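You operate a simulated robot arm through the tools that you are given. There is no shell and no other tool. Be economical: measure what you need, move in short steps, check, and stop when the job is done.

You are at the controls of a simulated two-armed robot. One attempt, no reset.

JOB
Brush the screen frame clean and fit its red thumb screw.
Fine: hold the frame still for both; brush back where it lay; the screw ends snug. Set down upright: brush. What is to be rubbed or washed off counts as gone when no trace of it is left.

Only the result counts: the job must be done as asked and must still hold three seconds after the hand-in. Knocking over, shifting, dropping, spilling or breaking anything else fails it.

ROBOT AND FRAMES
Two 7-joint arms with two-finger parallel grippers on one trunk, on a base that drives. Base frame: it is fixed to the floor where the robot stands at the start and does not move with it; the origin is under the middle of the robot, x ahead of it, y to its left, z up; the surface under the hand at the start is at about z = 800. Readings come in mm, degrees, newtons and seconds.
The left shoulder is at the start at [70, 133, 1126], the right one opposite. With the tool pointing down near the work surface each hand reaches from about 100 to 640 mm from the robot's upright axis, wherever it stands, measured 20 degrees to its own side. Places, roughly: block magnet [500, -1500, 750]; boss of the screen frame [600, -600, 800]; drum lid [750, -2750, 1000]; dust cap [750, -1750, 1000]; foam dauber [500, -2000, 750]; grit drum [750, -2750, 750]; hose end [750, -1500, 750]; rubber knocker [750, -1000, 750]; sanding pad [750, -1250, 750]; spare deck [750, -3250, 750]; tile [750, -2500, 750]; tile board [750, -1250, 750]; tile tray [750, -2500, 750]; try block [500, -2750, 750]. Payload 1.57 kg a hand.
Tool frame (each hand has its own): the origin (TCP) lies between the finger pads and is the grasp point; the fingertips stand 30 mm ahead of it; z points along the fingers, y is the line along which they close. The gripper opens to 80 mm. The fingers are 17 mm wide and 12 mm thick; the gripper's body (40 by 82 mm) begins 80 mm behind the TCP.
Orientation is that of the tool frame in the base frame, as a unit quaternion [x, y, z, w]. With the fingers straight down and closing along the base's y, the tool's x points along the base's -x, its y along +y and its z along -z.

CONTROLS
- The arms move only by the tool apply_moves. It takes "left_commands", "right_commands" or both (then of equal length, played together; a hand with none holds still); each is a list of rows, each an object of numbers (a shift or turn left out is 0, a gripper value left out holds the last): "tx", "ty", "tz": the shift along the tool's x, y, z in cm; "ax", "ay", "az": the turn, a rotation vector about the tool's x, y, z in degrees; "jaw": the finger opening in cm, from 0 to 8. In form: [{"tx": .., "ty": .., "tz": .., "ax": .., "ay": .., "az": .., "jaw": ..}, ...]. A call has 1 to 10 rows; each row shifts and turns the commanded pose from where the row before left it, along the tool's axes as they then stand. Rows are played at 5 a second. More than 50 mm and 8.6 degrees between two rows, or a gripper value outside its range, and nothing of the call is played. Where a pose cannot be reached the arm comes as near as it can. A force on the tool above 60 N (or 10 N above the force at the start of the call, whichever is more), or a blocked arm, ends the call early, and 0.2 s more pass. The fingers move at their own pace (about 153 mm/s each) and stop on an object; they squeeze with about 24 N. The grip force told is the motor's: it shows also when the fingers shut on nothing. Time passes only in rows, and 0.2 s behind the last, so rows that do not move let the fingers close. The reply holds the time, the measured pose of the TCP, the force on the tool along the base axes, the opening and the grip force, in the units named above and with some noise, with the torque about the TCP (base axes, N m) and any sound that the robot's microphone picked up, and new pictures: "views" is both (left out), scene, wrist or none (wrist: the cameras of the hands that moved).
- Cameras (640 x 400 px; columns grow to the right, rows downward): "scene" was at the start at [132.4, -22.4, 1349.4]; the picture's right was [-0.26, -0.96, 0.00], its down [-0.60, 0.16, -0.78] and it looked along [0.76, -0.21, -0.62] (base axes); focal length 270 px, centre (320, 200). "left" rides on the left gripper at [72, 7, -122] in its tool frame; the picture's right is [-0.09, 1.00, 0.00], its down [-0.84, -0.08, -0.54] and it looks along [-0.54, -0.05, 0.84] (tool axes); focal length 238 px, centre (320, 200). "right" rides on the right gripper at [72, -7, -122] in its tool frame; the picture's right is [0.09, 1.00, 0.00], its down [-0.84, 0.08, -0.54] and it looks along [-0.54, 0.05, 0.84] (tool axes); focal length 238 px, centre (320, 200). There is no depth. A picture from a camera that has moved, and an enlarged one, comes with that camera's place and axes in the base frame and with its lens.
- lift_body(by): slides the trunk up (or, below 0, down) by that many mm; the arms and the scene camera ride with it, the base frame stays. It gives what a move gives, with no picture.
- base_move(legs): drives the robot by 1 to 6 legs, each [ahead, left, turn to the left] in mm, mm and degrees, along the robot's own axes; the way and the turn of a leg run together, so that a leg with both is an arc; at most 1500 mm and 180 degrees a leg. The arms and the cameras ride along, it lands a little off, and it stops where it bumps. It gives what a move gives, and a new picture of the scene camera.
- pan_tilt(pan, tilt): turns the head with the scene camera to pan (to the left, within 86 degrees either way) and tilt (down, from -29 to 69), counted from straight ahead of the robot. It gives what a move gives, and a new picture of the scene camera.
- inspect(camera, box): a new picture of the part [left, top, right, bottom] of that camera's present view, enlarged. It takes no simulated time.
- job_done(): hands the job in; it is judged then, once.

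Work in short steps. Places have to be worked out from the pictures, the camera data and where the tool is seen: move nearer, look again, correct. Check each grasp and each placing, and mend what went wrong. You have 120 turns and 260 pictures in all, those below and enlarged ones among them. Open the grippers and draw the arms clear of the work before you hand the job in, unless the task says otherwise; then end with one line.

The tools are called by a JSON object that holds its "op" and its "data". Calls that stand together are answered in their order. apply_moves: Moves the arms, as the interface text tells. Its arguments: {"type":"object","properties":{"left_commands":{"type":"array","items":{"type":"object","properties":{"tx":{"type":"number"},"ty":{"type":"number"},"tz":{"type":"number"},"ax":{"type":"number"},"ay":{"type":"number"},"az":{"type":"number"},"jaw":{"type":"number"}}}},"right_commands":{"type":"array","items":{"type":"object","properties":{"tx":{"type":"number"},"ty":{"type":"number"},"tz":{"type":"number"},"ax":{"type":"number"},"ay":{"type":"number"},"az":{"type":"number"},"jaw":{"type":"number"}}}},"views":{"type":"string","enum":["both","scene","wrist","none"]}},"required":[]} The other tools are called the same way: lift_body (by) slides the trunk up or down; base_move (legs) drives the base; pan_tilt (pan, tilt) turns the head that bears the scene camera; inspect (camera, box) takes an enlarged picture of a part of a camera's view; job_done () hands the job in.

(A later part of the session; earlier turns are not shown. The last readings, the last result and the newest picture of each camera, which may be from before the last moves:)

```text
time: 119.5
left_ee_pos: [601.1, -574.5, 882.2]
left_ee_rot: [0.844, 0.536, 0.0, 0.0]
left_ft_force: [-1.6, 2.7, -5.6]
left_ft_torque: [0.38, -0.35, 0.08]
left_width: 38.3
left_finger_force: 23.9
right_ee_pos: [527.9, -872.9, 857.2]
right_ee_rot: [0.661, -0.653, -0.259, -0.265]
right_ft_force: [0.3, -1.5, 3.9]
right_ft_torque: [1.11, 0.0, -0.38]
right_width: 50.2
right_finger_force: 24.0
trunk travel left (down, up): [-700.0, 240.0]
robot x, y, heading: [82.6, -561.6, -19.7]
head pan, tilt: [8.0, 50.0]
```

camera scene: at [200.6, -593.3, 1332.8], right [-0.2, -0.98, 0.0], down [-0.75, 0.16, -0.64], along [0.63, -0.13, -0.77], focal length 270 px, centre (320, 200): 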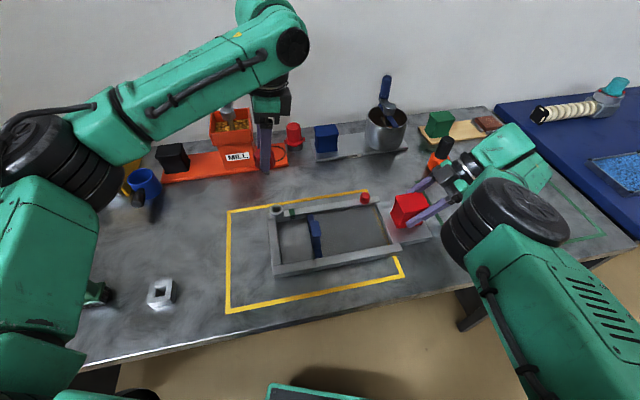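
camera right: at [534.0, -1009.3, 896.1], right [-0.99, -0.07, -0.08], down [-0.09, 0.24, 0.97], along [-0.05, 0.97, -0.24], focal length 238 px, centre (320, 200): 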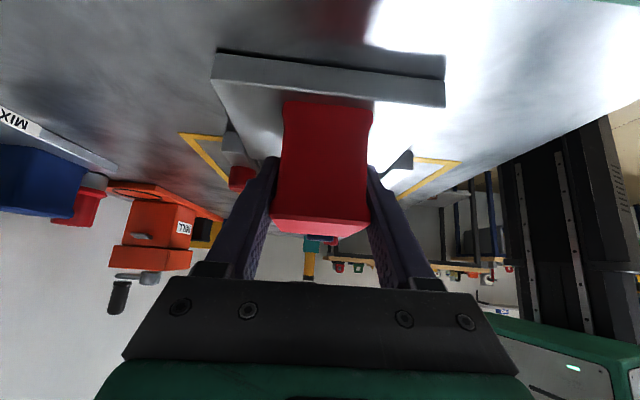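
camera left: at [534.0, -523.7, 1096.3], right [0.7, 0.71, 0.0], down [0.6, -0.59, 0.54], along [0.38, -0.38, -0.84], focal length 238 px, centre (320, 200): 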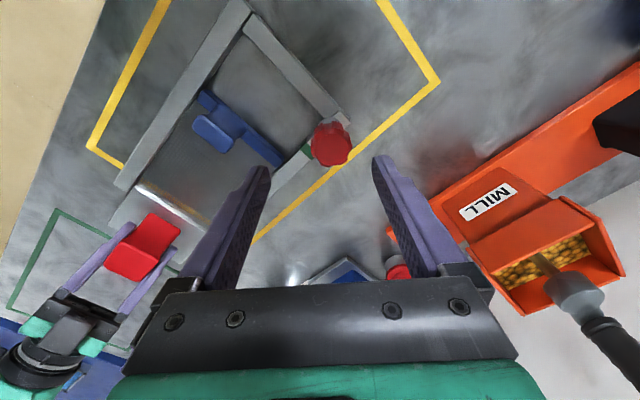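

The thread pulls the hand down (−5.6 N), so it's advancing about 0.4–0.5 mm per 80°. Following down a bit and turning on.

{"op": "apply_moves", "data": {"left_commands": [{"tz": 0.04, "az": 8.4}, {"az": 8.4, "tz": 0.01}, {"az": 8.4, "tz": 0.01}, {"az": 8.4, "tz": 0.01}, {"az": 8.4, "tz": 0.01}, {"az": 8.4, "tz": 0.01}, {"az": 8.4, "tz": 0.01}, {"az": 8.4, "tz": 0.01}, {"az": 8.4, "tz": 0.01}, {}], "views": "none"}}

{"op": "inspect", "data": {"camera": "scene", "box": [250, 150, 320, 220]}}

```text
time: 121.7
left_ee_pos: [601.7, -575.0, 879.9]
left_ee_rot: [0.996, -0.094, -0.001, -0.001]
left_ft_force: [0.0, 7.6, 0.6]
left_ft_torque: [0.39, -0.05, -0.03]
left_width: 38.1
left_finger_force: 24.1
right_ee_pos: [528.4, -874.1, 857.4]
right_ee_rot: [0.661, -0.654, -0.257, -0.264]
right_ft_force: [-0.5, -6.1, 1.0]
right_ft_torque: [-0.64, 0.21, -0.21]
right_width: 49.8
right_finger_force: 23.8
trunk travel left (down, up): [-700.0, 240.0]
robot x, y, heading: [80.4, -562.7, -19.7]
head pan, tilt: [8.0, 50.0]
```

```text
5.71 times, centred on (285, 185) of scene
camera zoom: at [201.1, -593.2, 1332.7], right [-0.2, -0.98, 0.0], down [-0.75, 0.16, -0.64], along [0.63, -0.13, -0.77], focal length 1546 px, centre (520, 286)
```

zoom: 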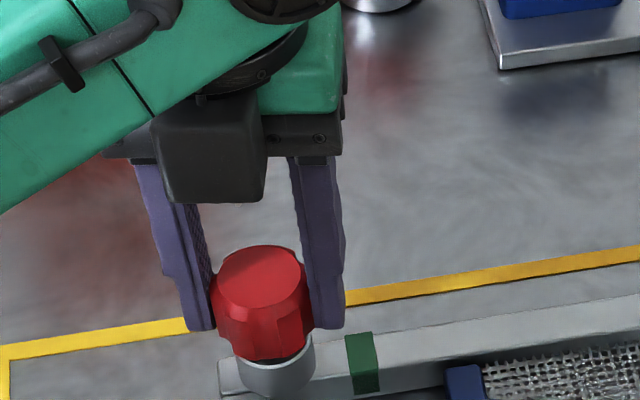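

Yaw is near +190° now. I'll open, swing back 170° around the knob, and regrip.

{"op": "apply_moves", "data": {"left_commands": [{"jaw": 5.8}, {}, {"az": -8.5}, {"az": -8.5}, {"az": -8.5}, {"az": -8.5}, {"az": -8.5}, {"az": -8.5}, {"az": -8.5}, {"az": -8.5}], "views": "none"}}

{"op": "apply_moves", "data": {"left_commands": [{"az": -8.5}, {"az": -8.5}, {"az": -8.5}, {"az": -8.5}, {"az": -8.5}, {"az": -8.5}, {"az": -8.5}, {"az": -8.5}, {"az": -8.5}, {"az": -8.5}], "views": "none"}}

{"op": "inspect", "data": {"camera": "left", "box": [240, 80, 400, 240]}}

{"op": "inspect", "data": {"camera": "scene", "box": [250, 150, 320, 220]}}

```text
time: 123.8
left_ee_pos: [600.2, -574.1, 881.1]
left_ee_rot: [0.877, 0.481, -0.001, 0.0]
left_ft_force: [-0.4, -1.0, 0.1]
left_ft_torque: [-0.01, 0.01, 0.02]
left_width: 58.0
left_finger_force: 0.1
right_ee_pos: [529.4, -873.5, 858.8]
right_ee_rot: [0.661, -0.653, -0.258, -0.265]
right_ft_force: [-0.6, 1.6, 0.6]
right_ft_torque: [0.08, 0.22, -0.17]
right_width: 49.7
right_finger_force: 24.1
trunk travel left (down, up): [-700.0, 240.0]
robot x, y, heading: [77.4, -560.7, -19.7]
head pan, tilt: [8.0, 50.0]
```

```text
time: 126.0
left_ee_pos: [601.6, -574.6, 881.3]
left_ee_rot: [0.321, 0.947, 0.0, -0.001]
left_ft_force: [-0.9, -0.6, -0.8]
left_ft_torque: [0.02, 0.01, 0.02]
left_width: 58.1
left_finger_force: 0.0
right_ee_pos: [528.7, -872.9, 857.1]
right_ee_rot: [0.66, -0.654, -0.257, -0.266]
right_ft_force: [1.8, 0.1, -0.2]
right_ft_torque: [-0.04, 0.28, -0.15]
right_width: 49.8
right_finger_force: 23.7
trunk travel left (down, up): [-700.0, 240.0]
robot x, y, heading: [85.4, -559.1, -19.8]
head pan, tilt: [8.0, 50.0]
```

```text
2.50 times, centred on (320, 160) of left
camera zoom: at [548.9, -525.9, 1004.2], right [0.68, 0.73, 0.0], down [0.62, -0.57, 0.54], along [0.4, -0.37, -0.84], focal length 596 px, centre (320, 300)
```

zoom: 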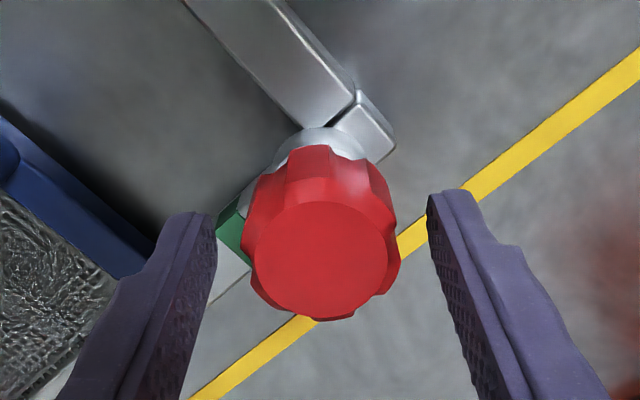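

```text
5.71 times, centred on (285, 185) of scene
camera zoom: at [201.2, -593.5, 1332.7], right [-0.2, -0.98, 0.0], down [-0.75, 0.16, -0.64], along [0.63, -0.13, -0.77], focal length 1546 px, centre (520, 286)
```

zoom: 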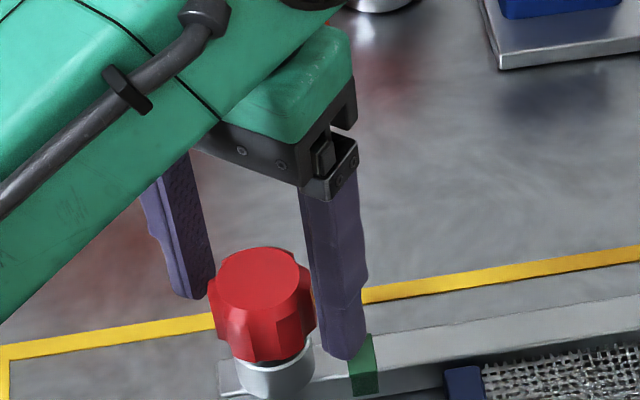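

Well centred. Gripping and turning another ~168°, following down about 1.3 mm.

{"op": "apply_moves", "data": {"left_commands": [{"jaw": 4}, {"jaw": 3}, {}, {"az": 8.4, "tz": 0.007}, {"az": 8.4, "tz": 0.007}, {"az": 8.4, "tz": 0.007}, {"az": 8.4, "tz": 0.007}, {"az": 8.4, "tz": 0.007}, {"az": 8.4, "tz": 0.007}, {"az": 8.4, "tz": 0.007}], "views": "none"}}

{"op": "apply_moves", "data": {"left_commands": [{"az": 8.4, "tz": 0.007}, {"az": 8.4, "tz": 0.007}, {"az": 8.4, "tz": 0.007}, {"az": 8.4, "tz": 0.007}, {"az": 8.4, "tz": 0.007}, {"az": 8.4, "tz": 0.007}, {"az": 8.4, "tz": 0.007}, {"az": 8.4, "tz": 0.007}, {"az": 8.4, "tz": 0.007}, {"az": 8.4, "tz": 0.007}], "views": "none"}}

```text
time: 128.2
left_ee_pos: [600.2, -574.8, 882.0]
left_ee_rot: [0.747, 0.665, -0.002, -0.001]
left_ft_force: [-4.4, -4.2, -2.4]
left_ft_torque: [0.21, -0.24, 0.09]
left_width: 38.4
left_finger_force: 24.2
right_ee_pos: [528.5, -873.9, 857.6]
right_ee_rot: [0.66, -0.654, -0.257, -0.267]
right_ft_force: [6.0, 4.2, 0.9]
right_ft_torque: [0.47, 0.17, -1.21]
right_width: 49.7
right_finger_force: 23.2
trunk travel left (down, up): [-700.0, 240.0]
robot x, y, heading: [78.6, -560.0, -19.7]
head pan, tilt: [8.0, 50.0]
```

```text
time: 130.4
left_ee_pos: [601.7, -574.5, 880.6]
left_ee_rot: [1.0, -0.004, -0.001, 0.0]
left_ft_force: [0.8, -2.1, -1.2]
left_ft_torque: [-0.16, -0.09, 0.21]
left_width: 38.5
left_finger_force: 24.1
right_ee_pos: [528.2, -874.7, 858.2]
right_ee_rot: [0.661, -0.653, -0.258, -0.266]
right_ft_force: [-0.1, 1.4, -0.3]
right_ft_torque: [0.08, 0.02, -0.06]
right_width: 50.2
right_finger_force: 23.9
trunk travel left (down, up): [-700.0, 240.0]
robot x, y, heading: [75.4, -564.1, -19.7]
head pan, tilt: [8.0, 50.0]
```

Tracking well. Another full cycle: release, swing back, regrip, turn.

{"op": "apply_moves", "data": {"left_commands": [{"jaw": 5.8}, {}, {"az": -8.5}, {"az": -8.5}, {"az": -8.5}, {"az": -8.5}, {"az": -8.5}, {"az": -8.5}, {"az": -8.5}, {"az": -8.5}], "views": "none"}}

{"op": "apply_moves", "data": {"left_commands": [{"az": -8.5}, {"az": -8.5}, {"az": -8.5}, {"az": -8.5}, {"az": -8.5}, {"az": -8.5}, {"az": -8.5}, {"jaw": 4}, {"jaw": 3}, {}], "views": "none"}}

{"op": "apply_moves", "data": {"left_commands": [{"az": 8.4, "tz": 0.007}, {"az": 8.4, "tz": 0.007}, {"az": 8.4, "tz": 0.007}, {"az": 8.4, "tz": 0.007}, {"az": 8.4, "tz": 0.007}, {"az": 8.4, "tz": 0.007}, {"az": 8.4, "tz": 0.007}, {"az": 8.4, "tz": 0.007}, {"az": 8.4, "tz": 0.007}, {"az": 8.4, "tz": 0.007}], "views": "none"}}

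{"op": "inspect", "data": {"camera": "scene", "box": [260, 170, 310, 220]}}

```text
time: 132.7
left_ee_pos: [603.0, -574.6, 880.7]
left_ee_rot: [0.83, 0.557, -0.002, 0.0]
left_ft_force: [0.2, -0.6, 0.1]
left_ft_torque: [0.0, 0.0, 0.01]
left_width: 58.0
left_finger_force: 0.0
right_ee_pos: [529.9, -873.7, 857.7]
right_ee_rot: [0.661, -0.653, -0.258, -0.266]
right_ft_force: [0.7, 0.5, 0.5]
right_ft_torque: [-0.13, 0.06, -0.08]
right_width: 50.0
right_finger_force: 24.5
trunk travel left (down, up): [-700.0, 240.0]
robot x, y, heading: [82.2, -566.4, -19.9]
head pan, tilt: [8.0, 50.0]
```

```text
time: 134.8
left_ee_pos: [602.4, -574.9, 880.4]
left_ee_rot: [0.446, 0.895, -0.001, -0.001]
left_ft_force: [0.9, 2.5, -1.6]
left_ft_torque: [0.32, -0.26, 0.16]
left_width: 38.5
left_finger_force: 23.7
right_ee_pos: [528.4, -872.3, 857.1]
right_ee_rot: [0.66, -0.654, -0.258, -0.266]
right_ft_force: [-0.9, -1.6, -0.2]
right_ft_torque: [0.1, 0.22, 0.08]
right_width: 50.2
right_finger_force: 23.9
trunk travel left (down, up): [-700.0, 240.0]
robot x, y, heading: [79.4, -560.5, -19.8]
head pan, tilt: [8.0, 50.0]
```

```text
time: 137.1
left_ee_pos: [600.7, -575.8, 878.3]
left_ee_rot: [0.931, 0.366, -0.001, -0.001]
left_ft_force: [-2.3, 0.7, -0.3]
left_ft_torque: [-0.11, -0.31, 0.52]
left_width: 38.5
left_finger_force: 23.6
right_ee_pos: [528.7, -874.2, 856.6]
right_ee_rot: [0.661, -0.653, -0.257, -0.266]
right_ft_force: [1.3, -1.2, -0.5]
right_ft_torque: [0.11, 0.34, -0.98]
right_width: 50.1
right_finger_force: 24.4
trunk travel left (down, up): [-700.0, 240.0]
robot x, y, heading: [79.7, -560.9, -19.9]
head pan, tilt: [8.0, 50.0]
```

```text
8.00 times, centred on (285, 195) of scene
camera zoom: at [201.0, -593.7, 1332.7], right [-0.2, -0.98, 0.0], down [-0.75, 0.16, -0.64], along [0.63, -0.13, -0.77], focal length 2164 px, centre (600, 240)
```

zoom: 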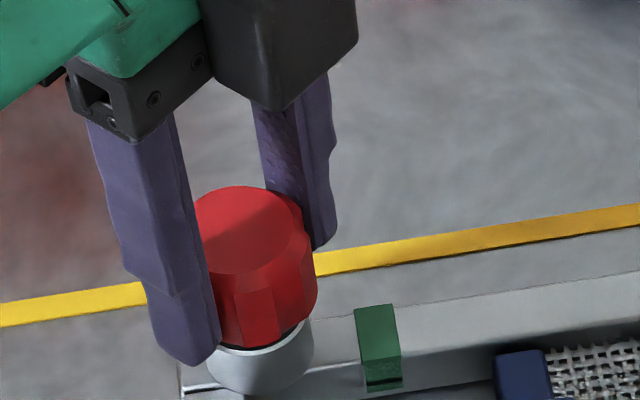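

Torque is now 0.52 N·m and the gap is nearly closed, so it's getting snug. Turning a few more steps, watching torque.

{"op": "apply_moves", "data": {"left_commands": [{"az": 8.4, "tz": 0.005}, {"az": 8.4, "tz": 0.005}, {"az": 8.4, "tz": 0.005}, {}], "views": "none"}}

{"op": "apply_moves", "data": {"left_commands": [{"az": 8.4, "tz": 0.005}, {"az": 8.4, "tz": 0.005}, {"az": 8.4, "tz": 0.005}, {}], "views": "none"}}

{"op": "inspect", "data": {"camera": "scene", "box": [260, 170, 310, 220]}}

```text
time: 138.1
left_ee_pos: [602.3, -574.9, 879.0]
left_ee_rot: [0.988, 0.154, -0.001, -0.001]
left_ft_force: [-0.3, 1.9, -1.0]
left_ft_torque: [0.0, -0.05, 0.26]
left_width: 37.7
left_finger_force: 23.9
right_ee_pos: [528.9, -874.4, 857.0]
right_ee_rot: [0.66, -0.654, -0.257, -0.267]
right_ft_force: [0.0, -1.3, 0.1]
right_ft_torque: [0.17, -0.03, -0.63]
right_width: 50.0
right_finger_force: 24.3
trunk travel left (down, up): [-700.0, 240.0]
robot x, y, heading: [80.5, -557.6, -19.8]
head pan, tilt: [8.0, 50.0]
```

```text
time: 139.1
left_ee_pos: [600.7, -575.0, 878.0]
left_ee_rot: [0.998, -0.065, -0.001, 0.0]
left_ft_force: [-1.4, 6.7, 0.1]
left_ft_torque: [0.17, 0.0, 0.0]
left_width: 37.7
left_finger_force: 23.7
right_ee_pos: [528.4, -873.4, 857.6]
right_ee_rot: [0.661, -0.653, -0.257, -0.265]
right_ft_force: [-1.1, -5.8, 0.0]
right_ft_torque: [0.15, -0.08, -0.52]
right_width: 50.0
right_finger_force: 24.1
trunk travel left (down, up): [-700.0, 240.0]
robot x, y, heading: [80.5, -561.9, -19.7]
head pan, tilt: [8.0, 50.0]
```

```text
8.00 times, centred on (285, 195) of scene
camera zoom: at [201.0, -593.6, 1332.7], right [-0.2, -0.98, 0.0], down [-0.75, 0.16, -0.64], along [0.63, -0.13, -0.77], focal length 2164 px, centre (600, 240)
```

zoom: 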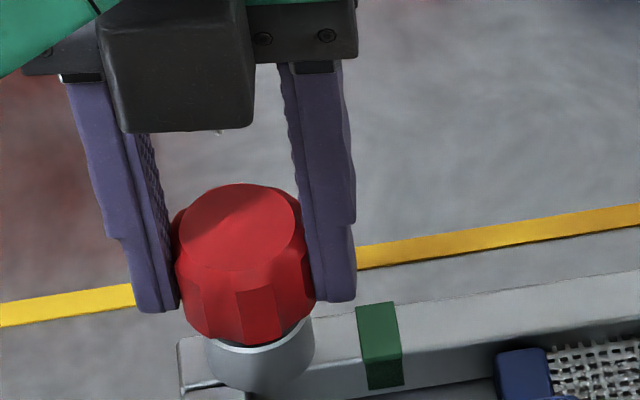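

Torque peaked at 0.5 then the pads slipped (width changed), so it's probably close to seated. I'll regrip at a fresh angle and test how it turns.

{"op": "apply_moves", "data": {"left_commands": [{"jaw": 5.8}, {}, {"az": -8.5}, {"az": -8.5}, {"az": -8.5}, {"az": -8.5}, {"az": -8.5}, {"az": -8.5}, {"az": -8.5}, {"az": -8.5}], "views": "none"}}

{"op": "apply_moves", "data": {"left_commands": [{"az": -8.5}, {"az": -8.5}, {"az": -8.5}, {"az": -8.5}, {"az": -8.5}, {"az": -8.5}, {"az": -8.5}, {}], "views": "none"}}

{"op": "inspect", "data": {"camera": "left", "box": [240, 80, 400, 240]}}

{"op": "inspect", "data": {"camera": "scene", "box": [265, 175, 305, 215]}}

```text
time: 141.2
left_ee_pos: [601.8, -573.9, 878.6]
left_ee_rot: [0.863, 0.506, -0.001, -0.001]
left_ft_force: [0.3, 0.2, 0.4]
left_ft_torque: [-0.01, 0.02, -0.04]
left_width: 58.2
left_finger_force: 0.0
right_ee_pos: [528.2, -874.2, 856.9]
right_ee_rot: [0.661, -0.653, -0.257, -0.265]
right_ft_force: [0.3, 0.0, -0.2]
right_ft_torque: [0.24, 0.09, -0.25]
right_width: 50.1
right_finger_force: 24.1
trunk travel left (down, up): [-700.0, 240.0]
robot x, y, heading: [78.8, -559.3, -19.8]
head pan, tilt: [8.0, 50.0]
```

```text
time: 143.1
left_ee_pos: [602.0, -575.2, 878.9]
left_ee_rot: [0.498, 0.867, 0.0, -0.001]
left_ft_force: [0.5, -0.2, -0.8]
left_ft_torque: [0.0, 0.01, 0.0]
left_width: 57.9
left_finger_force: 0.1
right_ee_pos: [528.1, -873.7, 857.1]
right_ee_rot: [0.661, -0.653, -0.257, -0.264]
right_ft_force: [0.6, 0.2, -1.1]
right_ft_torque: [-0.01, 0.12, -0.16]
right_width: 50.2
right_finger_force: 23.9
trunk travel left (down, up): [-700.0, 240.0]
robot x, y, heading: [79.8, -560.3, -19.6]
head pan, tilt: [8.0, 50.0]
```

```text
2.50 times, centred on (320, 160) of left
camera zoom: at [571.8, -509.3, 1001.3], right [0.91, 0.42, 0.0], down [0.36, -0.76, 0.54], along [0.23, -0.49, -0.84], focal length 596 px, centre (320, 300)
```

zoom: 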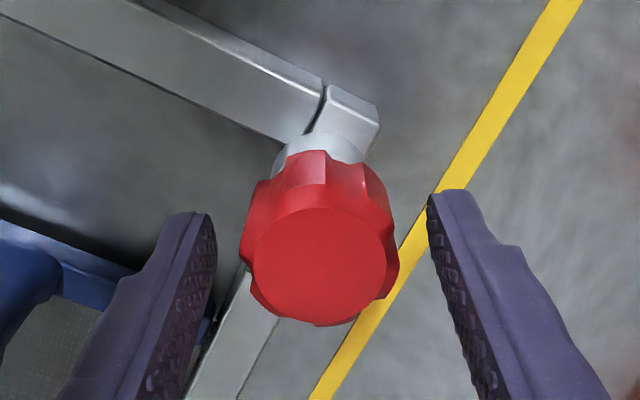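

```text
10.00 times, centred on (285, 195) of scene
camera zoom: at [201.4, -593.7, 1332.7], right [-0.2, -0.98, 0.0], down [-0.75, 0.16, -0.64], along [0.63, -0.13, -0.77], focal length 2705 px, centre (670, 250)
```

zoom: 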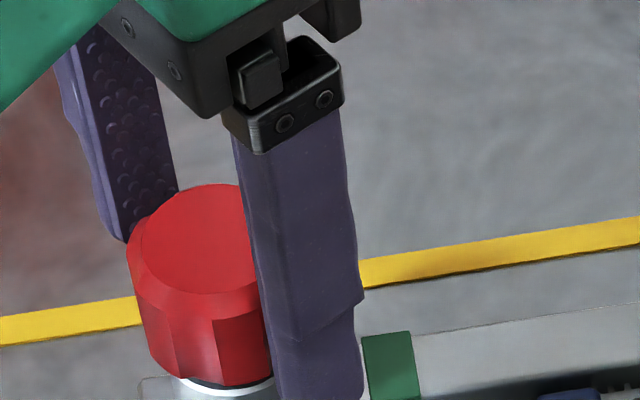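

Still centred. Gripping 3 mm lower for better hold and turning in small batches.

{"op": "apply_moves", "data": {"left_commands": [{"tz": 0.3}, {"jaw": 4}, {"jaw": 3}, {}, {"az": 8}, {"az": 8}, {"az": 8}, {}], "views": "none"}}

{"op": "apply_moves", "data": {"left_commands": [{"az": 8, "tz": 0.006}, {"az": 8, "tz": 0.006}, {"az": 8, "tz": 0.006}, {}], "views": "none"}}

{"op": "apply_moves", "data": {"left_commands": [{"az": 8, "tz": 0.006}, {"az": 8, "tz": 0.006}, {"az": 8, "tz": 0.006}, {}], "views": "none"}}

```text
time: 144.8
left_ee_pos: [600.3, -573.5, 875.8]
left_ee_rot: [0.669, 0.743, -0.001, 0.0]
left_ft_force: [-0.3, 1.5, -1.0]
left_ft_torque: [0.25, -0.45, 0.13]
left_width: 38.5
left_finger_force: 24.2
right_ee_pos: [527.7, -873.8, 857.3]
right_ee_rot: [0.661, -0.653, -0.258, -0.265]
right_ft_force: [-0.7, -2.0, 0.2]
right_ft_torque: [0.17, 0.4, -0.14]
right_width: 50.0
right_finger_force: 24.6
trunk travel left (down, up): [-700.0, 240.0]
robot x, y, heading: [78.4, -560.1, -19.9]
head pan, tilt: [8.0, 50.0]
```

```text
time: 145.8
left_ee_pos: [601.7, -575.0, 874.2]
left_ee_rot: [0.809, 0.588, -0.001, -0.001]
left_ft_force: [-1.9, -0.2, 2.7]
left_ft_torque: [0.02, -0.34, 0.16]
left_width: 38.1
left_finger_force: 24.4
right_ee_pos: [528.6, -873.2, 856.6]
right_ee_rot: [0.66, -0.653, -0.258, -0.266]
right_ft_force: [2.3, 0.7, -0.2]
right_ft_torque: [-0.12, 0.48, -0.86]
right_width: 50.1
right_finger_force: 23.8
trunk travel left (down, up): [-700.0, 240.0]
robot x, y, heading: [78.2, -562.3, -19.8]
head pan, tilt: [8.0, 50.0]
```

```text
time: 146.8
left_ee_pos: [601.2, -574.2, 874.8]
left_ee_rot: [0.914, 0.406, 0.0, 0.0]
left_ft_force: [1.4, 0.7, 1.0]
left_ft_torque: [-0.01, -0.14, 0.28]
left_width: 37.9
left_finger_force: 24.0
right_ee_pos: [528.3, -872.9, 857.4]
right_ee_rot: [0.66, -0.654, -0.257, -0.266]
right_ft_force: [-0.1, -0.2, 0.7]
right_ft_torque: [0.12, 0.11, -0.29]
right_width: 50.1
right_finger_force: 23.5
trunk travel left (down, up): [-700.0, 240.0]
robot x, y, heading: [79.1, -560.2, -19.6]
head pan, tilt: [8.0, 50.0]
```

Unclear whether the knob turns or the pads slip. I'll compare the lobe pattern in the wrist camera before and after 24°.

{"op": "inspect", "data": {"camera": "left", "box": [260, 100, 380, 220]}}

{"op": "apply_moves", "data": {"left_commands": [{"az": 8}, {"az": 8}, {"az": 8}, {}], "views": "none"}}

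{"op": "inspect", "data": {"camera": "left", "box": [260, 100, 380, 220]}}

{"op": "inspect", "data": {"camera": "scene", "box": [265, 175, 305, 215]}}

```text
3.33 times, centred on (320, 160) of left
camera zoom: at [655.1, -525.3, 997.3], right [0.68, -0.73, 0.0], down [-0.62, -0.57, 0.54], along [-0.4, -0.37, -0.84], focal length 794 px, centre (320, 333)
```

zoom: 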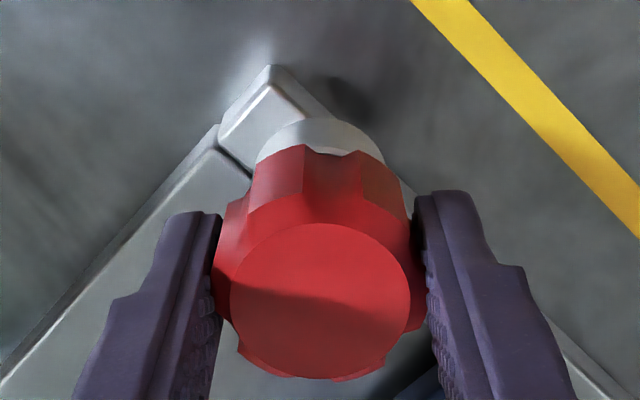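

```text
time: 147.8
left_ee_pos: [600.5, -574.8, 874.9]
left_ee_rot: [0.978, 0.208, -0.002, 0.0]
left_ft_force: [-2.1, 1.2, 1.6]
left_ft_torque: [-0.02, 0.01, -0.04]
left_width: 38.0
left_finger_force: 24.3
right_ee_pos: [527.3, -874.3, 858.0]
right_ee_rot: [0.66, -0.654, -0.257, -0.267]
right_ft_force: [1.5, -0.5, 0.1]
right_ft_torque: [0.01, 0.13, -0.54]
right_width: 50.1
right_finger_force: 23.7
trunk travel left (down, up): [-700.0, 240.0]
robot x, y, heading: [79.7, -561.5, -20.0]
head pan, tilt: [8.0, 50.0]
```

```text
3.33 times, centred on (320, 160) of left
camera zoom: at [670.2, -551.6, 997.0], right [0.32, -0.95, 0.0], down [-0.79, -0.27, 0.54], along [-0.52, -0.17, -0.84], focal length 794 px, centre (320, 333)
```

zoom: 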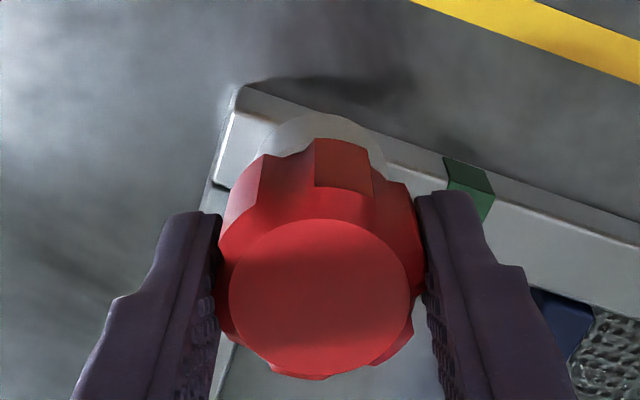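

```text
10.00 times, centred on (285, 195) of scene
camera zoom: at [201.0, -593.7, 1332.7], right [-0.2, -0.98, 0.0], down [-0.75, 0.16, -0.64], along [0.63, -0.13, -0.77], focal length 2705 px, centre (670, 250)
```

zoom: 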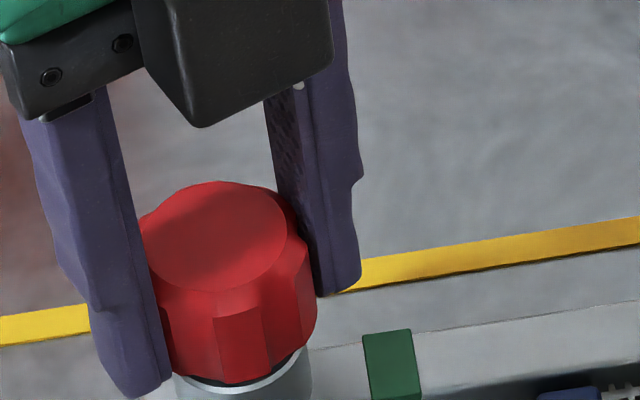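

The pads slip now: the knob resists. I'll check from the side with the right wrist camera whether the knob sits down on the boss.

{"op": "inspect", "data": {"camera": "right", "box": [240, 150, 340, 250]}}

```text
4.00 times, centred on (290, 200) of right
camera zoom: at [534.1, -1009.3, 896.1], right [-0.99, -0.07, -0.08], down [-0.09, 0.24, 0.97], along [-0.05, 0.97, -0.24], focal length 953 px, centre (440, 200)
```

zoom: 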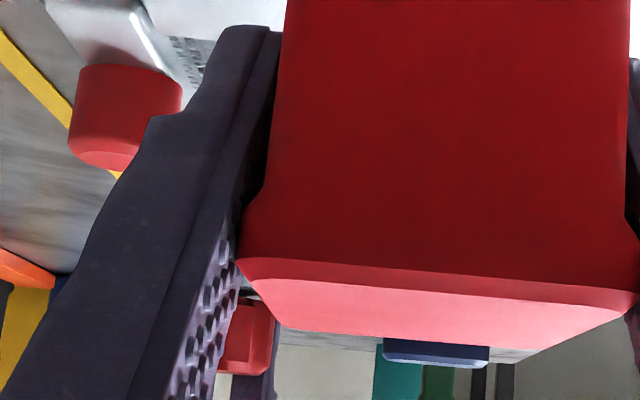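

I need a true side view of the gap. I'll release, rise, and move to the +y side with the hand tilted so its camera looks nearly level at the boss.

{"op": "apply_moves", "data": {"left_commands": [{"jaw": 6}, {}, {"tz": -4}, {"tz": -4}, {"az": -8.3}, {"az": -8.3}, {"az": -8.3}, {"az": -8.3}, {"az": -8.3}, {"az": -8.3}], "views": "none"}}

{"op": "apply_moves", "data": {"left_commands": [{"az": -8.3}, {"az": -8.3}, {"tx": 4.5}, {"tx": 4.5}, {"ay": -7}, {"ay": -7}, {"ay": -7}, {"ay": -7}, {"ay": -7}, {}], "views": "wrist"}}

{"op": "inspect", "data": {"camera": "scene", "box": [265, 175, 305, 215]}}

```text
time: 150.1
left_ee_pos: [601.5, -575.4, 955.1]
left_ee_rot: [0.798, 0.603, -0.001, 0.0]
left_ft_force: [0.3, -0.6, -0.1]
left_ft_torque: [0.01, -0.02, 0.01]
left_width: 60.2
left_finger_force: 0.0
right_ee_pos: [528.4, -874.2, 857.0]
right_ee_rot: [0.661, -0.653, -0.258, -0.265]
right_ft_force: [0.6, 0.4, -0.3]
right_ft_torque: [0.14, 0.15, -0.23]
right_width: 50.0
right_finger_force: 23.8
trunk travel left (down, up): [-700.0, 240.0]
robot x, y, heading: [79.4, -562.3, -19.8]
head pan, tilt: [8.0, 50.0]
```

```text
time: 152.2
left_ee_pos: [600.6, -483.4, 954.7]
left_ee_rot: [0.671, 0.677, -0.213, 0.214]
left_ft_force: [-0.3, 0.1, 1.0]
left_ft_torque: [-0.02, 0.03, -0.02]
left_width: 59.9
left_finger_force: 0.0
right_ee_pos: [526.1, -873.0, 856.9]
right_ee_rot: [0.661, -0.653, -0.258, -0.265]
right_ft_force: [-0.3, -0.3, 0.5]
right_ft_torque: [0.01, 0.13, -0.05]
right_width: 50.0
right_finger_force: 23.8
trunk travel left (down, up): [-700.0, 240.0]
robot x, y, heading: [80.9, -558.5, -19.8]
head pan, tilt: [8.0, 50.0]
camera left: at [606.6, -355.4, 1014.1], right [1.0, -0.07, 0.05], down [-0.07, -0.37, 0.92], along [-0.04, -0.93, -0.38], focal length 238 px, centre (320, 200)
```

left: 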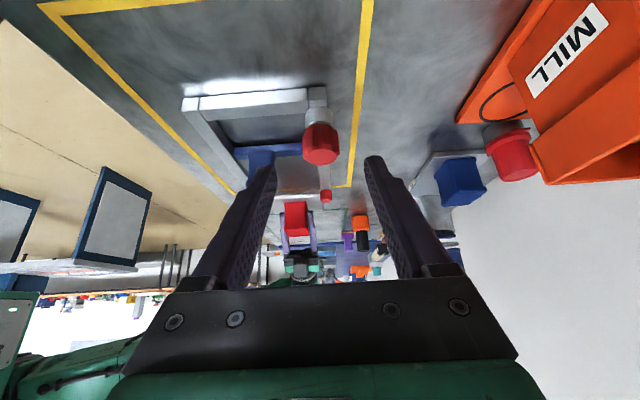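

```text
10.00 times, centred on (285, 195) of scene
camera zoom: at [201.3, -593.7, 1332.7], right [-0.2, -0.98, 0.0], down [-0.75, 0.16, -0.64], along [0.63, -0.13, -0.77], focal length 2705 px, centre (670, 250)
```

zoom: 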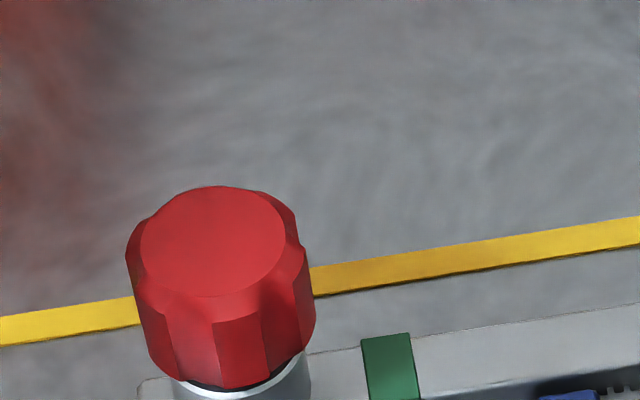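

Now I'll lower the hand 6 cm for a flatter view and zoom on the joint.

{"op": "apply_moves", "data": {"left_commands": [{"tz": 2.4, "tx": 1.7}, {"tz": 2.4, "tx": 1.7}, {}], "views": "none"}}

{"op": "inspect", "data": {"camera": "left", "box": [280, 80, 360, 160]}}

```text
time: 153.1
left_ee_pos: [599.2, -484.1, 896.4]
left_ee_rot: [0.672, 0.677, -0.213, 0.213]
left_ft_force: [-0.1, 0.4, 0.0]
left_ft_torque: [0.03, 0.01, -0.02]
left_width: 60.2
left_finger_force: 0.0
right_ee_pos: [528.2, -873.1, 856.5]
right_ee_rot: [0.66, -0.653, -0.257, -0.266]
right_ft_force: [1.0, -0.3, 0.4]
right_ft_torque: [0.04, 0.21, -0.09]
right_width: 49.7
right_finger_force: 24.3
trunk travel left (down, up): [-700.0, 240.0]
robot x, y, heading: [80.8, -559.7, -20.0]
head pan, tilt: [8.0, 50.0]
```

```text
5.00 times, centred on (320, 120) of left
camera zoom: at [605.2, -354.8, 955.6], right [1.0, -0.07, 0.05], down [-0.07, -0.38, 0.92], along [-0.04, -0.92, -0.38], focal length 1192 px, centre (320, 600)
```

zoom: 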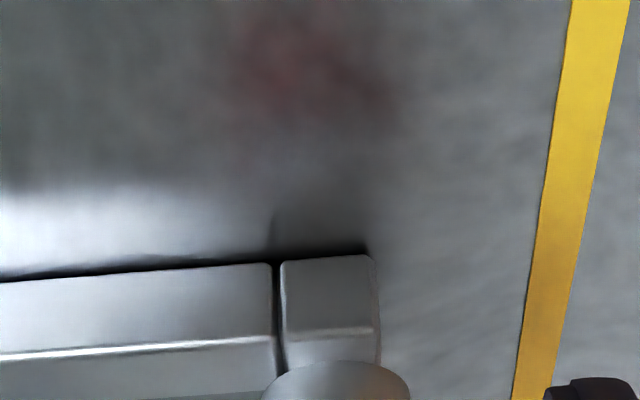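

{"op": "inspect", "data": {"camera": "left", "box": [280, 135, 360, 215]}}

```text
5.00 times, centred on (320, 175) of left
camera zoom: at [605.2, -354.8, 955.6], right [1.0, -0.07, 0.05], down [-0.07, -0.38, 0.92], along [-0.04, -0.92, -0.38], focal length 1192 px, centre (320, 325)
```

zoom: 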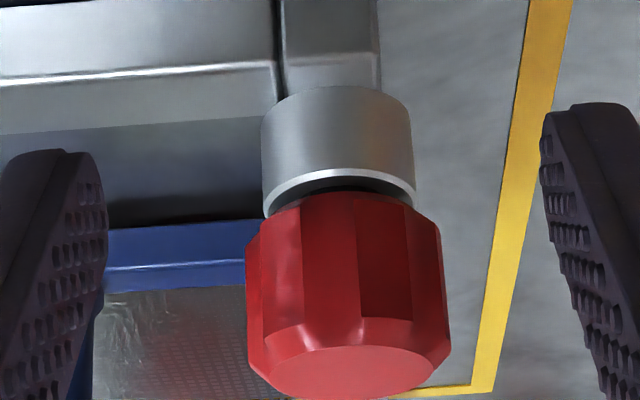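

The knob still stands a few mm above the boss, though the screw may bottom in the hole. I'll regrip at the earlier spot and test with small torque steps whether it still advances.

{"op": "apply_moves", "data": {"left_commands": [{"tz": -2.4, "tx": -1.7}, {"tz": -2.4, "tx": -1.7}, {"ay": 7}, {"ay": 7}, {"ay": 7}, {"ay": 7}, {"ay": 7}, {"tx": -4.5}, {"tx": -4.5}, {}], "views": "none"}}

{"op": "apply_moves", "data": {"left_commands": [{"az": -8.3}, {"az": -8.3}, {"az": -8.3}, {"az": -8.3}, {"az": -8.3}, {"az": -8.3}, {"tz": 4}, {"tz": 3.5}, {}], "views": "none"}}

{"op": "inspect", "data": {"camera": "left", "box": [260, 100, 380, 220]}}

```text
time: 155.2
left_ee_pos: [604.2, -575.4, 955.3]
left_ee_rot: [0.704, 0.711, -0.001, 0.0]
left_ft_force: [0.2, -0.7, -0.4]
left_ft_torque: [0.04, -0.02, 0.03]
left_width: 59.9
left_finger_force: 0.1
right_ee_pos: [528.4, -873.9, 857.6]
right_ee_rot: [0.661, -0.653, -0.258, -0.265]
right_ft_force: [-1.4, 0.4, -0.1]
right_ft_torque: [0.05, 0.31, 0.01]
right_width: 49.9
right_finger_force: 24.0
trunk travel left (down, up): [-700.0, 240.0]
robot x, y, heading: [80.4, -562.0, -20.0]
head pan, tilt: [8.0, 50.0]
```

```text
time: 157.2
left_ee_pos: [599.9, -574.2, 880.9]
left_ee_rot: [0.338, 0.941, 0.0, -0.002]
left_ft_force: [-0.3, -0.5, 0.4]
left_ft_torque: [0.0, -0.04, -0.04]
left_width: 60.1
left_finger_force: 0.1
right_ee_pos: [527.5, -873.2, 858.5]
right_ee_rot: [0.66, -0.654, -0.257, -0.266]
right_ft_force: [-0.1, -0.1, 0.9]
right_ft_torque: [-0.01, 0.32, -0.05]
right_width: 49.8
right_finger_force: 23.9
trunk travel left (down, up): [-700.0, 240.0]
robot x, y, heading: [77.8, -558.6, -19.9]
head pan, tilt: [8.0, 50.0]
```

```text
3.33 times, centred on (320, 160) of left
camera zoom: at [549.5, -524.0, 1002.7], right [0.71, 0.71, 0.0], down [0.6, -0.59, 0.54], along [0.38, -0.38, -0.84], focal length 794 px, centre (320, 333)
```

zoom: 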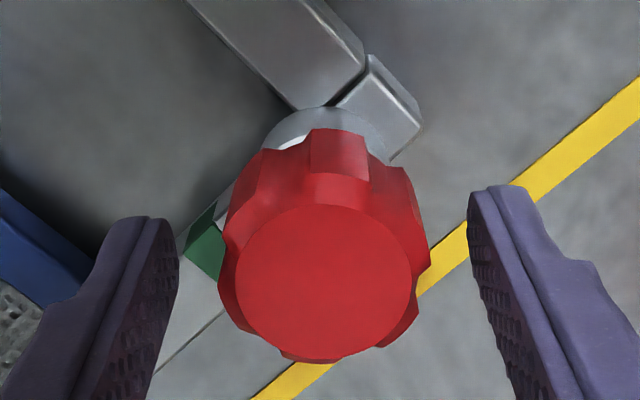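

The pads will land across two lobes on each side here, which is a better grip. Lowering 6 mm, closing, and turning in small steps.

{"op": "apply_moves", "data": {"left_commands": [{"tz": 0.6}, {"jaw": 4}, {"jaw": 2.5}, {}, {"az": 6}, {"az": 6}, {}], "views": "none"}}

{"op": "apply_moves", "data": {"left_commands": [{"az": 6}, {"az": 6}, {}], "views": "none"}}

{"op": "inspect", "data": {"camera": "left", "box": [260, 100, 380, 220]}}

{"op": "apply_moves", "data": {"left_commands": [{"az": 6}, {"az": 6}, {}], "views": "none"}}

{"op": "apply_moves", "data": {"left_commands": [{"az": 6}, {"az": 6}, {}], "views": "none"}}

{"op": "inspect", "data": {"camera": "left", "box": [260, 100, 380, 220]}}

```text
time: 158.8
left_ee_pos: [599.9, -574.1, 874.1]
left_ee_rot: [0.437, 0.899, 0.0, -0.001]
left_ft_force: [-0.9, -0.5, 3.0]
left_ft_torque: [0.07, -0.03, 0.09]
left_width: 38.7
left_finger_force: 24.5
right_ee_pos: [528.6, -872.9, 857.0]
right_ee_rot: [0.661, -0.653, -0.257, -0.265]
right_ft_force: [1.8, -0.5, 0.0]
right_ft_torque: [-0.04, 0.72, -0.51]
right_width: 49.7
right_finger_force: 23.6
trunk travel left (down, up): [-700.0, 240.0]
robot x, y, heading: [76.8, -562.4, -19.8]
head pan, tilt: [8.0, 50.0]
```

```text
time: 159.7
left_ee_pos: [601.2, -575.7, 873.6]
left_ee_rot: [0.529, 0.849, -0.001, -0.001]
left_ft_force: [-1.8, -1.8, 0.4]
left_ft_torque: [0.12, -0.13, -0.12]
left_width: 37.9
left_finger_force: 24.0
right_ee_pos: [528.2, -873.3, 856.6]
right_ee_rot: [0.661, -0.653, -0.257, -0.266]
right_ft_force: [2.3, 0.6, -0.2]
right_ft_torque: [-0.08, 0.59, -0.25]
right_width: 49.7
right_finger_force: 24.0
trunk travel left (down, up): [-700.0, 240.0]
robot x, y, heading: [78.3, -562.8, -20.1]
head pan, tilt: [8.0, 50.0]
```

```text
3.33 times, centred on (320, 160) of left
camera zoom: at [575.6, -507.8, 996.5], right [0.93, 0.36, 0.0], down [0.3, -0.78, 0.54], along [0.19, -0.51, -0.84], focal length 794 px, centre (320, 333)
```

zoom: 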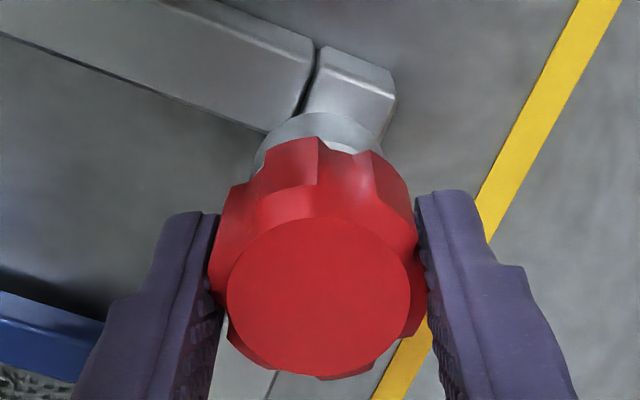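

```text
time: 160.4
left_ee_pos: [601.2, -573.9, 873.2]
left_ee_rot: [0.614, 0.789, -0.001, 0.0]
left_ft_force: [-2.1, -1.8, 0.9]
left_ft_torque: [0.01, -0.13, 0.24]
left_width: 38.4
left_finger_force: 24.2
right_ee_pos: [528.1, -872.5, 857.6]
right_ee_rot: [0.661, -0.653, -0.257, -0.266]
right_ft_force: [2.5, 1.0, 1.2]
right_ft_torque: [0.18, 0.47, -0.77]
right_width: 49.9
right_finger_force: 24.4
trunk travel left (down, up): [-700.0, 240.0]
robot x, y, heading: [80.1, -557.0, -20.0]
head pan, tilt: [8.0, 50.0]
```

```text
time: 161.2
left_ee_pos: [600.5, -573.9, 874.1]
left_ee_rot: [0.694, 0.72, 0.0, -0.001]
left_ft_force: [-0.3, 0.2, -0.9]
left_ft_torque: [0.05, -0.13, 0.08]
left_width: 38.6
left_finger_force: 24.6
right_ee_pos: [529.2, -873.1, 858.0]
right_ee_rot: [0.66, -0.654, -0.256, -0.266]
right_ft_force: [0.5, 0.4, 0.5]
right_ft_torque: [0.27, 0.18, -0.13]
right_width: 50.1
right_finger_force: 24.4
trunk travel left (down, up): [-700.0, 240.0]
robot x, y, heading: [77.2, -561.6, -19.7]
head pan, tilt: [8.0, 50.0]
```

```text
3.33 times, centred on (320, 160) of left
camera zoom: at [605.1, -502.3, 996.2], right [1.0, -0.05, 0.0], down [-0.04, -0.84, 0.54], along [-0.03, -0.54, -0.84], focal length 794 px, centre (320, 333)
```

zoom: 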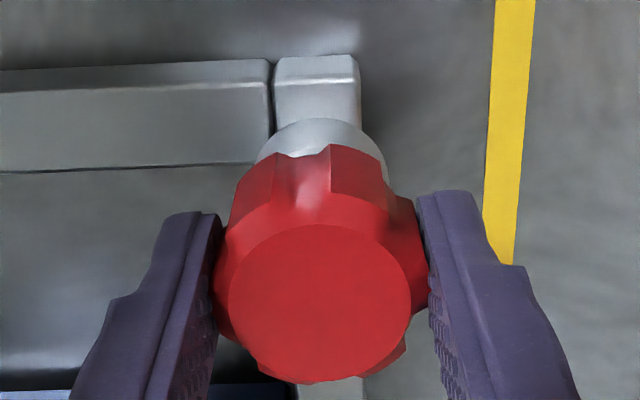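

Lobe tracking shows the knob now stays fixed while the pads slip, so it's tight at my grip's torque. One more check: press down about 8 N while turning, to make sure it's really at its end.

{"op": "apply_moves", "data": {"left_commands": [{"tz": 0.08}, {"az": 8}, {"az": 8}, {"az": 8}, {}], "views": "none"}}

{"op": "inspect", "data": {"camera": "left", "box": [260, 100, 380, 220]}}

{"op": "inspect", "data": {"camera": "scene", "box": [265, 175, 305, 215]}}

```text
time: 162.4
left_ee_pos: [600.2, -575.3, 872.4]
left_ee_rot: [0.828, 0.561, -0.001, -0.001]
left_ft_force: [-1.0, 0.1, 1.3]
left_ft_torque: [0.05, -0.09, 0.11]
left_width: 38.7
left_finger_force: 24.0
right_ee_pos: [528.7, -873.6, 856.8]
right_ee_rot: [0.661, -0.653, -0.258, -0.265]
right_ft_force: [1.2, -0.1, -0.1]
right_ft_torque: [-0.15, 0.45, -0.44]
right_width: 50.1
right_finger_force: 23.9
trunk travel left (down, up): [-700.0, 240.0]
robot x, y, heading: [78.1, -562.0, -19.5]
head pan, tilt: [8.0, 50.0]
```

```text
3.33 times, centred on (320, 160) of left
camera zoom: at [634.2, -510.5, 995.5], right [0.89, -0.46, 0.0], down [-0.38, -0.75, 0.54], along [-0.25, -0.48, -0.84], focal length 794 px, centre (320, 333)
```

zoom: 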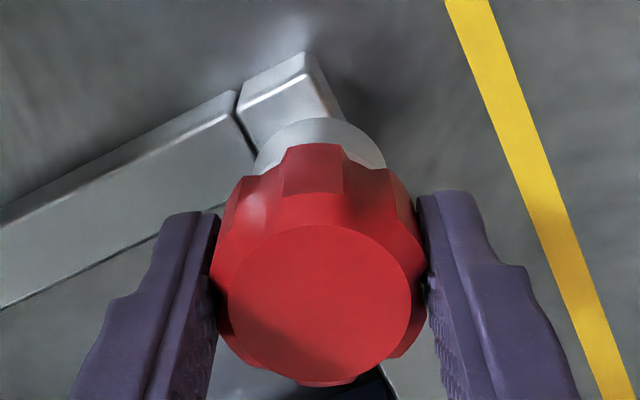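

```text
10.00 times, centred on (285, 195) of scene
camera zoom: at [201.0, -593.8, 1332.7], right [-0.2, -0.98, 0.0], down [-0.75, 0.16, -0.64], along [0.63, -0.13, -0.77], focal length 2705 px, centre (670, 250)
```

zoom: 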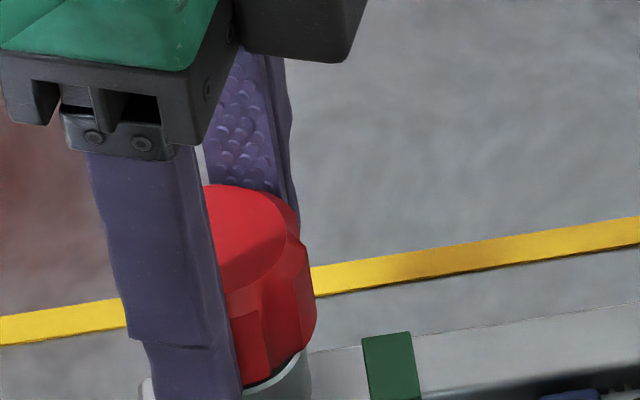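

Confirmed: the knob stays put even when pressed, so the screw has run to its end. One last firm tightening twist, reading torque without a pause.

{"op": "apply_moves", "data": {"left_commands": [{"az": 8.4}, {"az": 8.4}, {"az": 8.4}, {"az": 8.4}], "views": "none"}}

{"op": "apply_moves", "data": {"left_commands": [{"az": 8.4}, {"az": 8.4}], "views": "none"}}

{"op": "inspect", "data": {"camera": "left", "box": [260, 100, 380, 220]}}

```text
time: 163.4
left_ee_pos: [600.6, -575.9, 873.5]
left_ee_rot: [0.955, 0.297, -0.001, -0.001]
left_ft_force: [-2.2, 1.6, 2.7]
left_ft_torque: [-0.01, 0.01, 0.39]
left_width: 38.7
left_finger_force: 23.4
right_ee_pos: [529.0, -873.8, 856.9]
right_ee_rot: [0.66, -0.654, -0.257, -0.266]
right_ft_force: [1.6, -1.3, 0.3]
right_ft_torque: [-0.12, 0.5, -0.88]
right_width: 49.9
right_finger_force: 24.1
trunk travel left (down, up): [-700.0, 240.0]
robot x, y, heading: [82.9, -560.2, -19.6]
head pan, tilt: [8.0, 50.0]
```

```text
time: 164.1
left_ee_pos: [602.0, -574.5, 872.4]
left_ee_rot: [0.988, 0.156, -0.001, -0.001]
left_ft_force: [-1.7, 2.8, 2.6]
left_ft_torque: [0.0, 0.03, 0.6]
left_width: 37.7
left_finger_force: 24.0
right_ee_pos: [527.7, -873.5, 858.3]
right_ee_rot: [0.661, -0.653, -0.257, -0.266]
right_ft_force: [1.7, -2.8, 1.0]
right_ft_torque: [0.0, 0.23, -1.26]
right_width: 50.2
right_finger_force: 24.0
trunk travel left (down, up): [-700.0, 240.0]
robot x, y, heading: [78.2, -558.0, -19.8]
head pan, tilt: [8.0, 50.0]
```

```text
3.33 times, centred on (320, 160) of left
camera zoom: at [672.3, -559.3, 995.1], right [0.22, -0.98, 0.0], down [-0.82, -0.18, 0.54], along [-0.53, -0.12, -0.84], focal length 794 px, centre (320, 333)
```

zoom: 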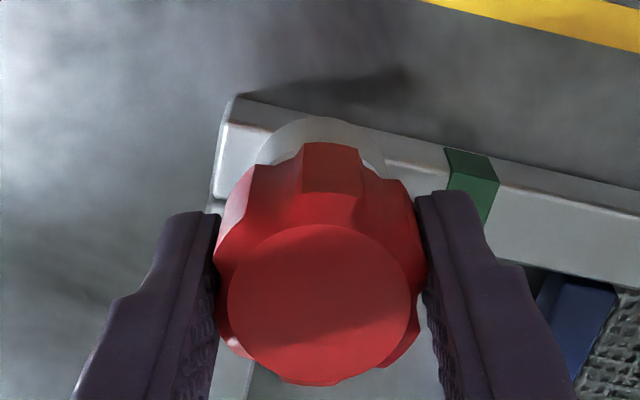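

0.6 N·m resisted: snug. Releasing the left hand and lifting clear, then releasing the right and backing it out along its fingers.

{"op": "apply_moves", "data": {"left_commands": [{"jaw": 6.5}, {}, {"tz": -4}, {"tz": -4.5}, {"tz": -4.5}, {"tz": -4.5}, {}], "views": "none"}}

{"op": "apply_moves", "data": {"right_commands": [{"jaw": 5.5}, {"jaw": 7.5}, {}, {"tz": -2.5}, {"tz": -3}, {"tz": -4}, {"tz": -4}, {}], "views": "both"}}

{"op": "inspect", "data": {"camera": "scene", "box": [240, 160, 440, 290]}}

{"op": "inspect", "data": {"camera": "scene", "box": [30, 250, 200, 330]}}

```text
time: 165.7
left_ee_pos: [599.5, -576.9, 1049.9]
left_ee_rot: [0.988, 0.157, -0.001, -0.001]
left_ft_force: [0.5, -0.3, -0.1]
left_ft_torque: [0.0, 0.0, -0.02]
left_width: 65.0
left_finger_force: 0.2
right_ee_pos: [528.7, -872.1, 857.2]
right_ee_rot: [0.66, -0.654, -0.257, -0.265]
right_ft_force: [0.6, 0.0, -0.7]
right_ft_torque: [0.2, 0.09, 0.15]
right_width: 50.0
right_finger_force: 23.8
trunk travel left (down, up): [-700.0, 240.0]
robot x, y, heading: [78.8, -555.8, -19.8]
head pan, tilt: [8.0, 50.0]
```

```text
time: 167.4
left_ee_pos: [600.7, -576.2, 1048.3]
left_ee_rot: [0.988, 0.156, -0.002, 0.001]
left_ft_force: [-0.6, 0.0, 0.1]
left_ft_torque: [0.0, 0.01, -0.01]
left_width: 64.7
left_finger_force: 0.1
right_ee_pos: [518.3, -954.2, 953.3]
right_ee_rot: [0.661, -0.654, -0.257, -0.265]
right_ft_force: [1.1, -0.3, 1.2]
right_ft_torque: [-0.01, 0.02, 0.0]
right_width: 75.0
right_finger_force: 0.0
right hand out of reach, approached as far as the arm can: row 7
trunk travel left (down, up): [-700.0, 240.0]
robot x, y, heading: [78.2, -559.5, -19.8]
head pan, tilt: [8.0, 50.0]
camera scene: at [202.1, -592.5, 1332.7], right [-0.2, -0.98, 0.0], down [-0.75, 0.16, -0.64], along [0.63, -0.13, -0.77], focal length 270 px, centre (320, 200)
camera right: at [524.3, -1090.1, 992.2], right [-0.99, -0.07, -0.08], down [-0.09, 0.24, 0.97], along [-0.05, 0.97, -0.24], focal length 238 px, centre (320, 200)
```

scene: 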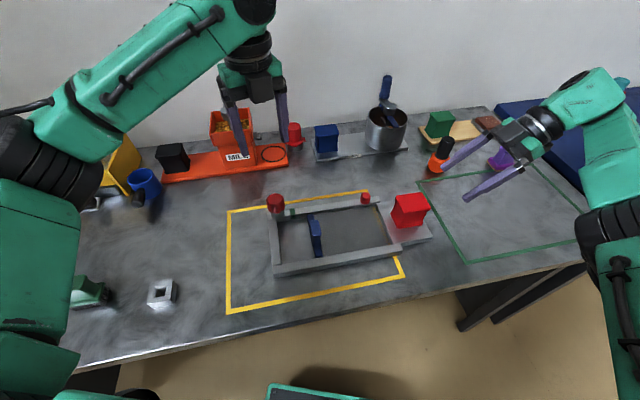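
right: 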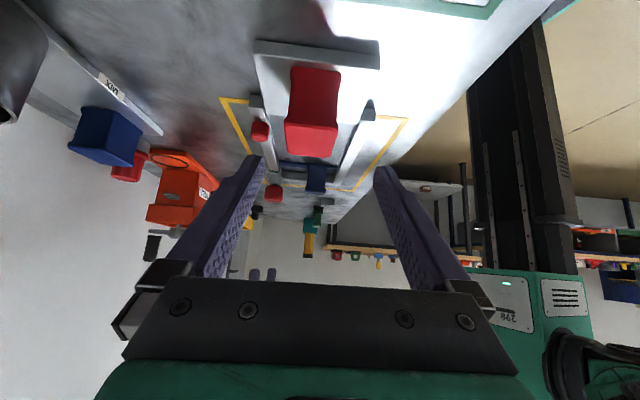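

```text
3.08 times, centred on (340, 225) of scene
camera zoom: at [202.1, -592.5, 1332.7], right [-0.2, -0.98, 0.0], down [-0.75, 0.16, -0.64], along [0.63, -0.13, -0.77], focal length 832 px, centre (258, 123)
```

zoom: 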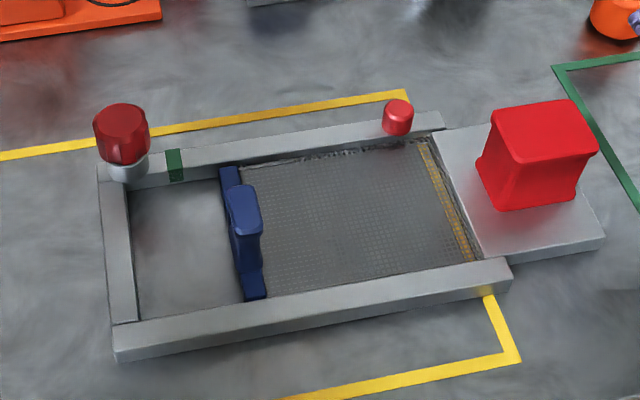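

```text
3.76 times, centred on (115, 290) of scene
camera zoom: at [202.1, -592.5, 1332.7], right [-0.2, -0.98, 0.0], down [-0.75, 0.16, -0.64], along [0.63, -0.13, -0.77], focal length 1018 px, centre (1092, -139)
```

zoom: 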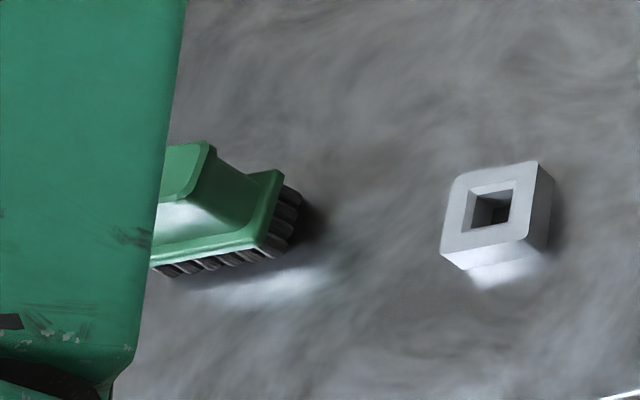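

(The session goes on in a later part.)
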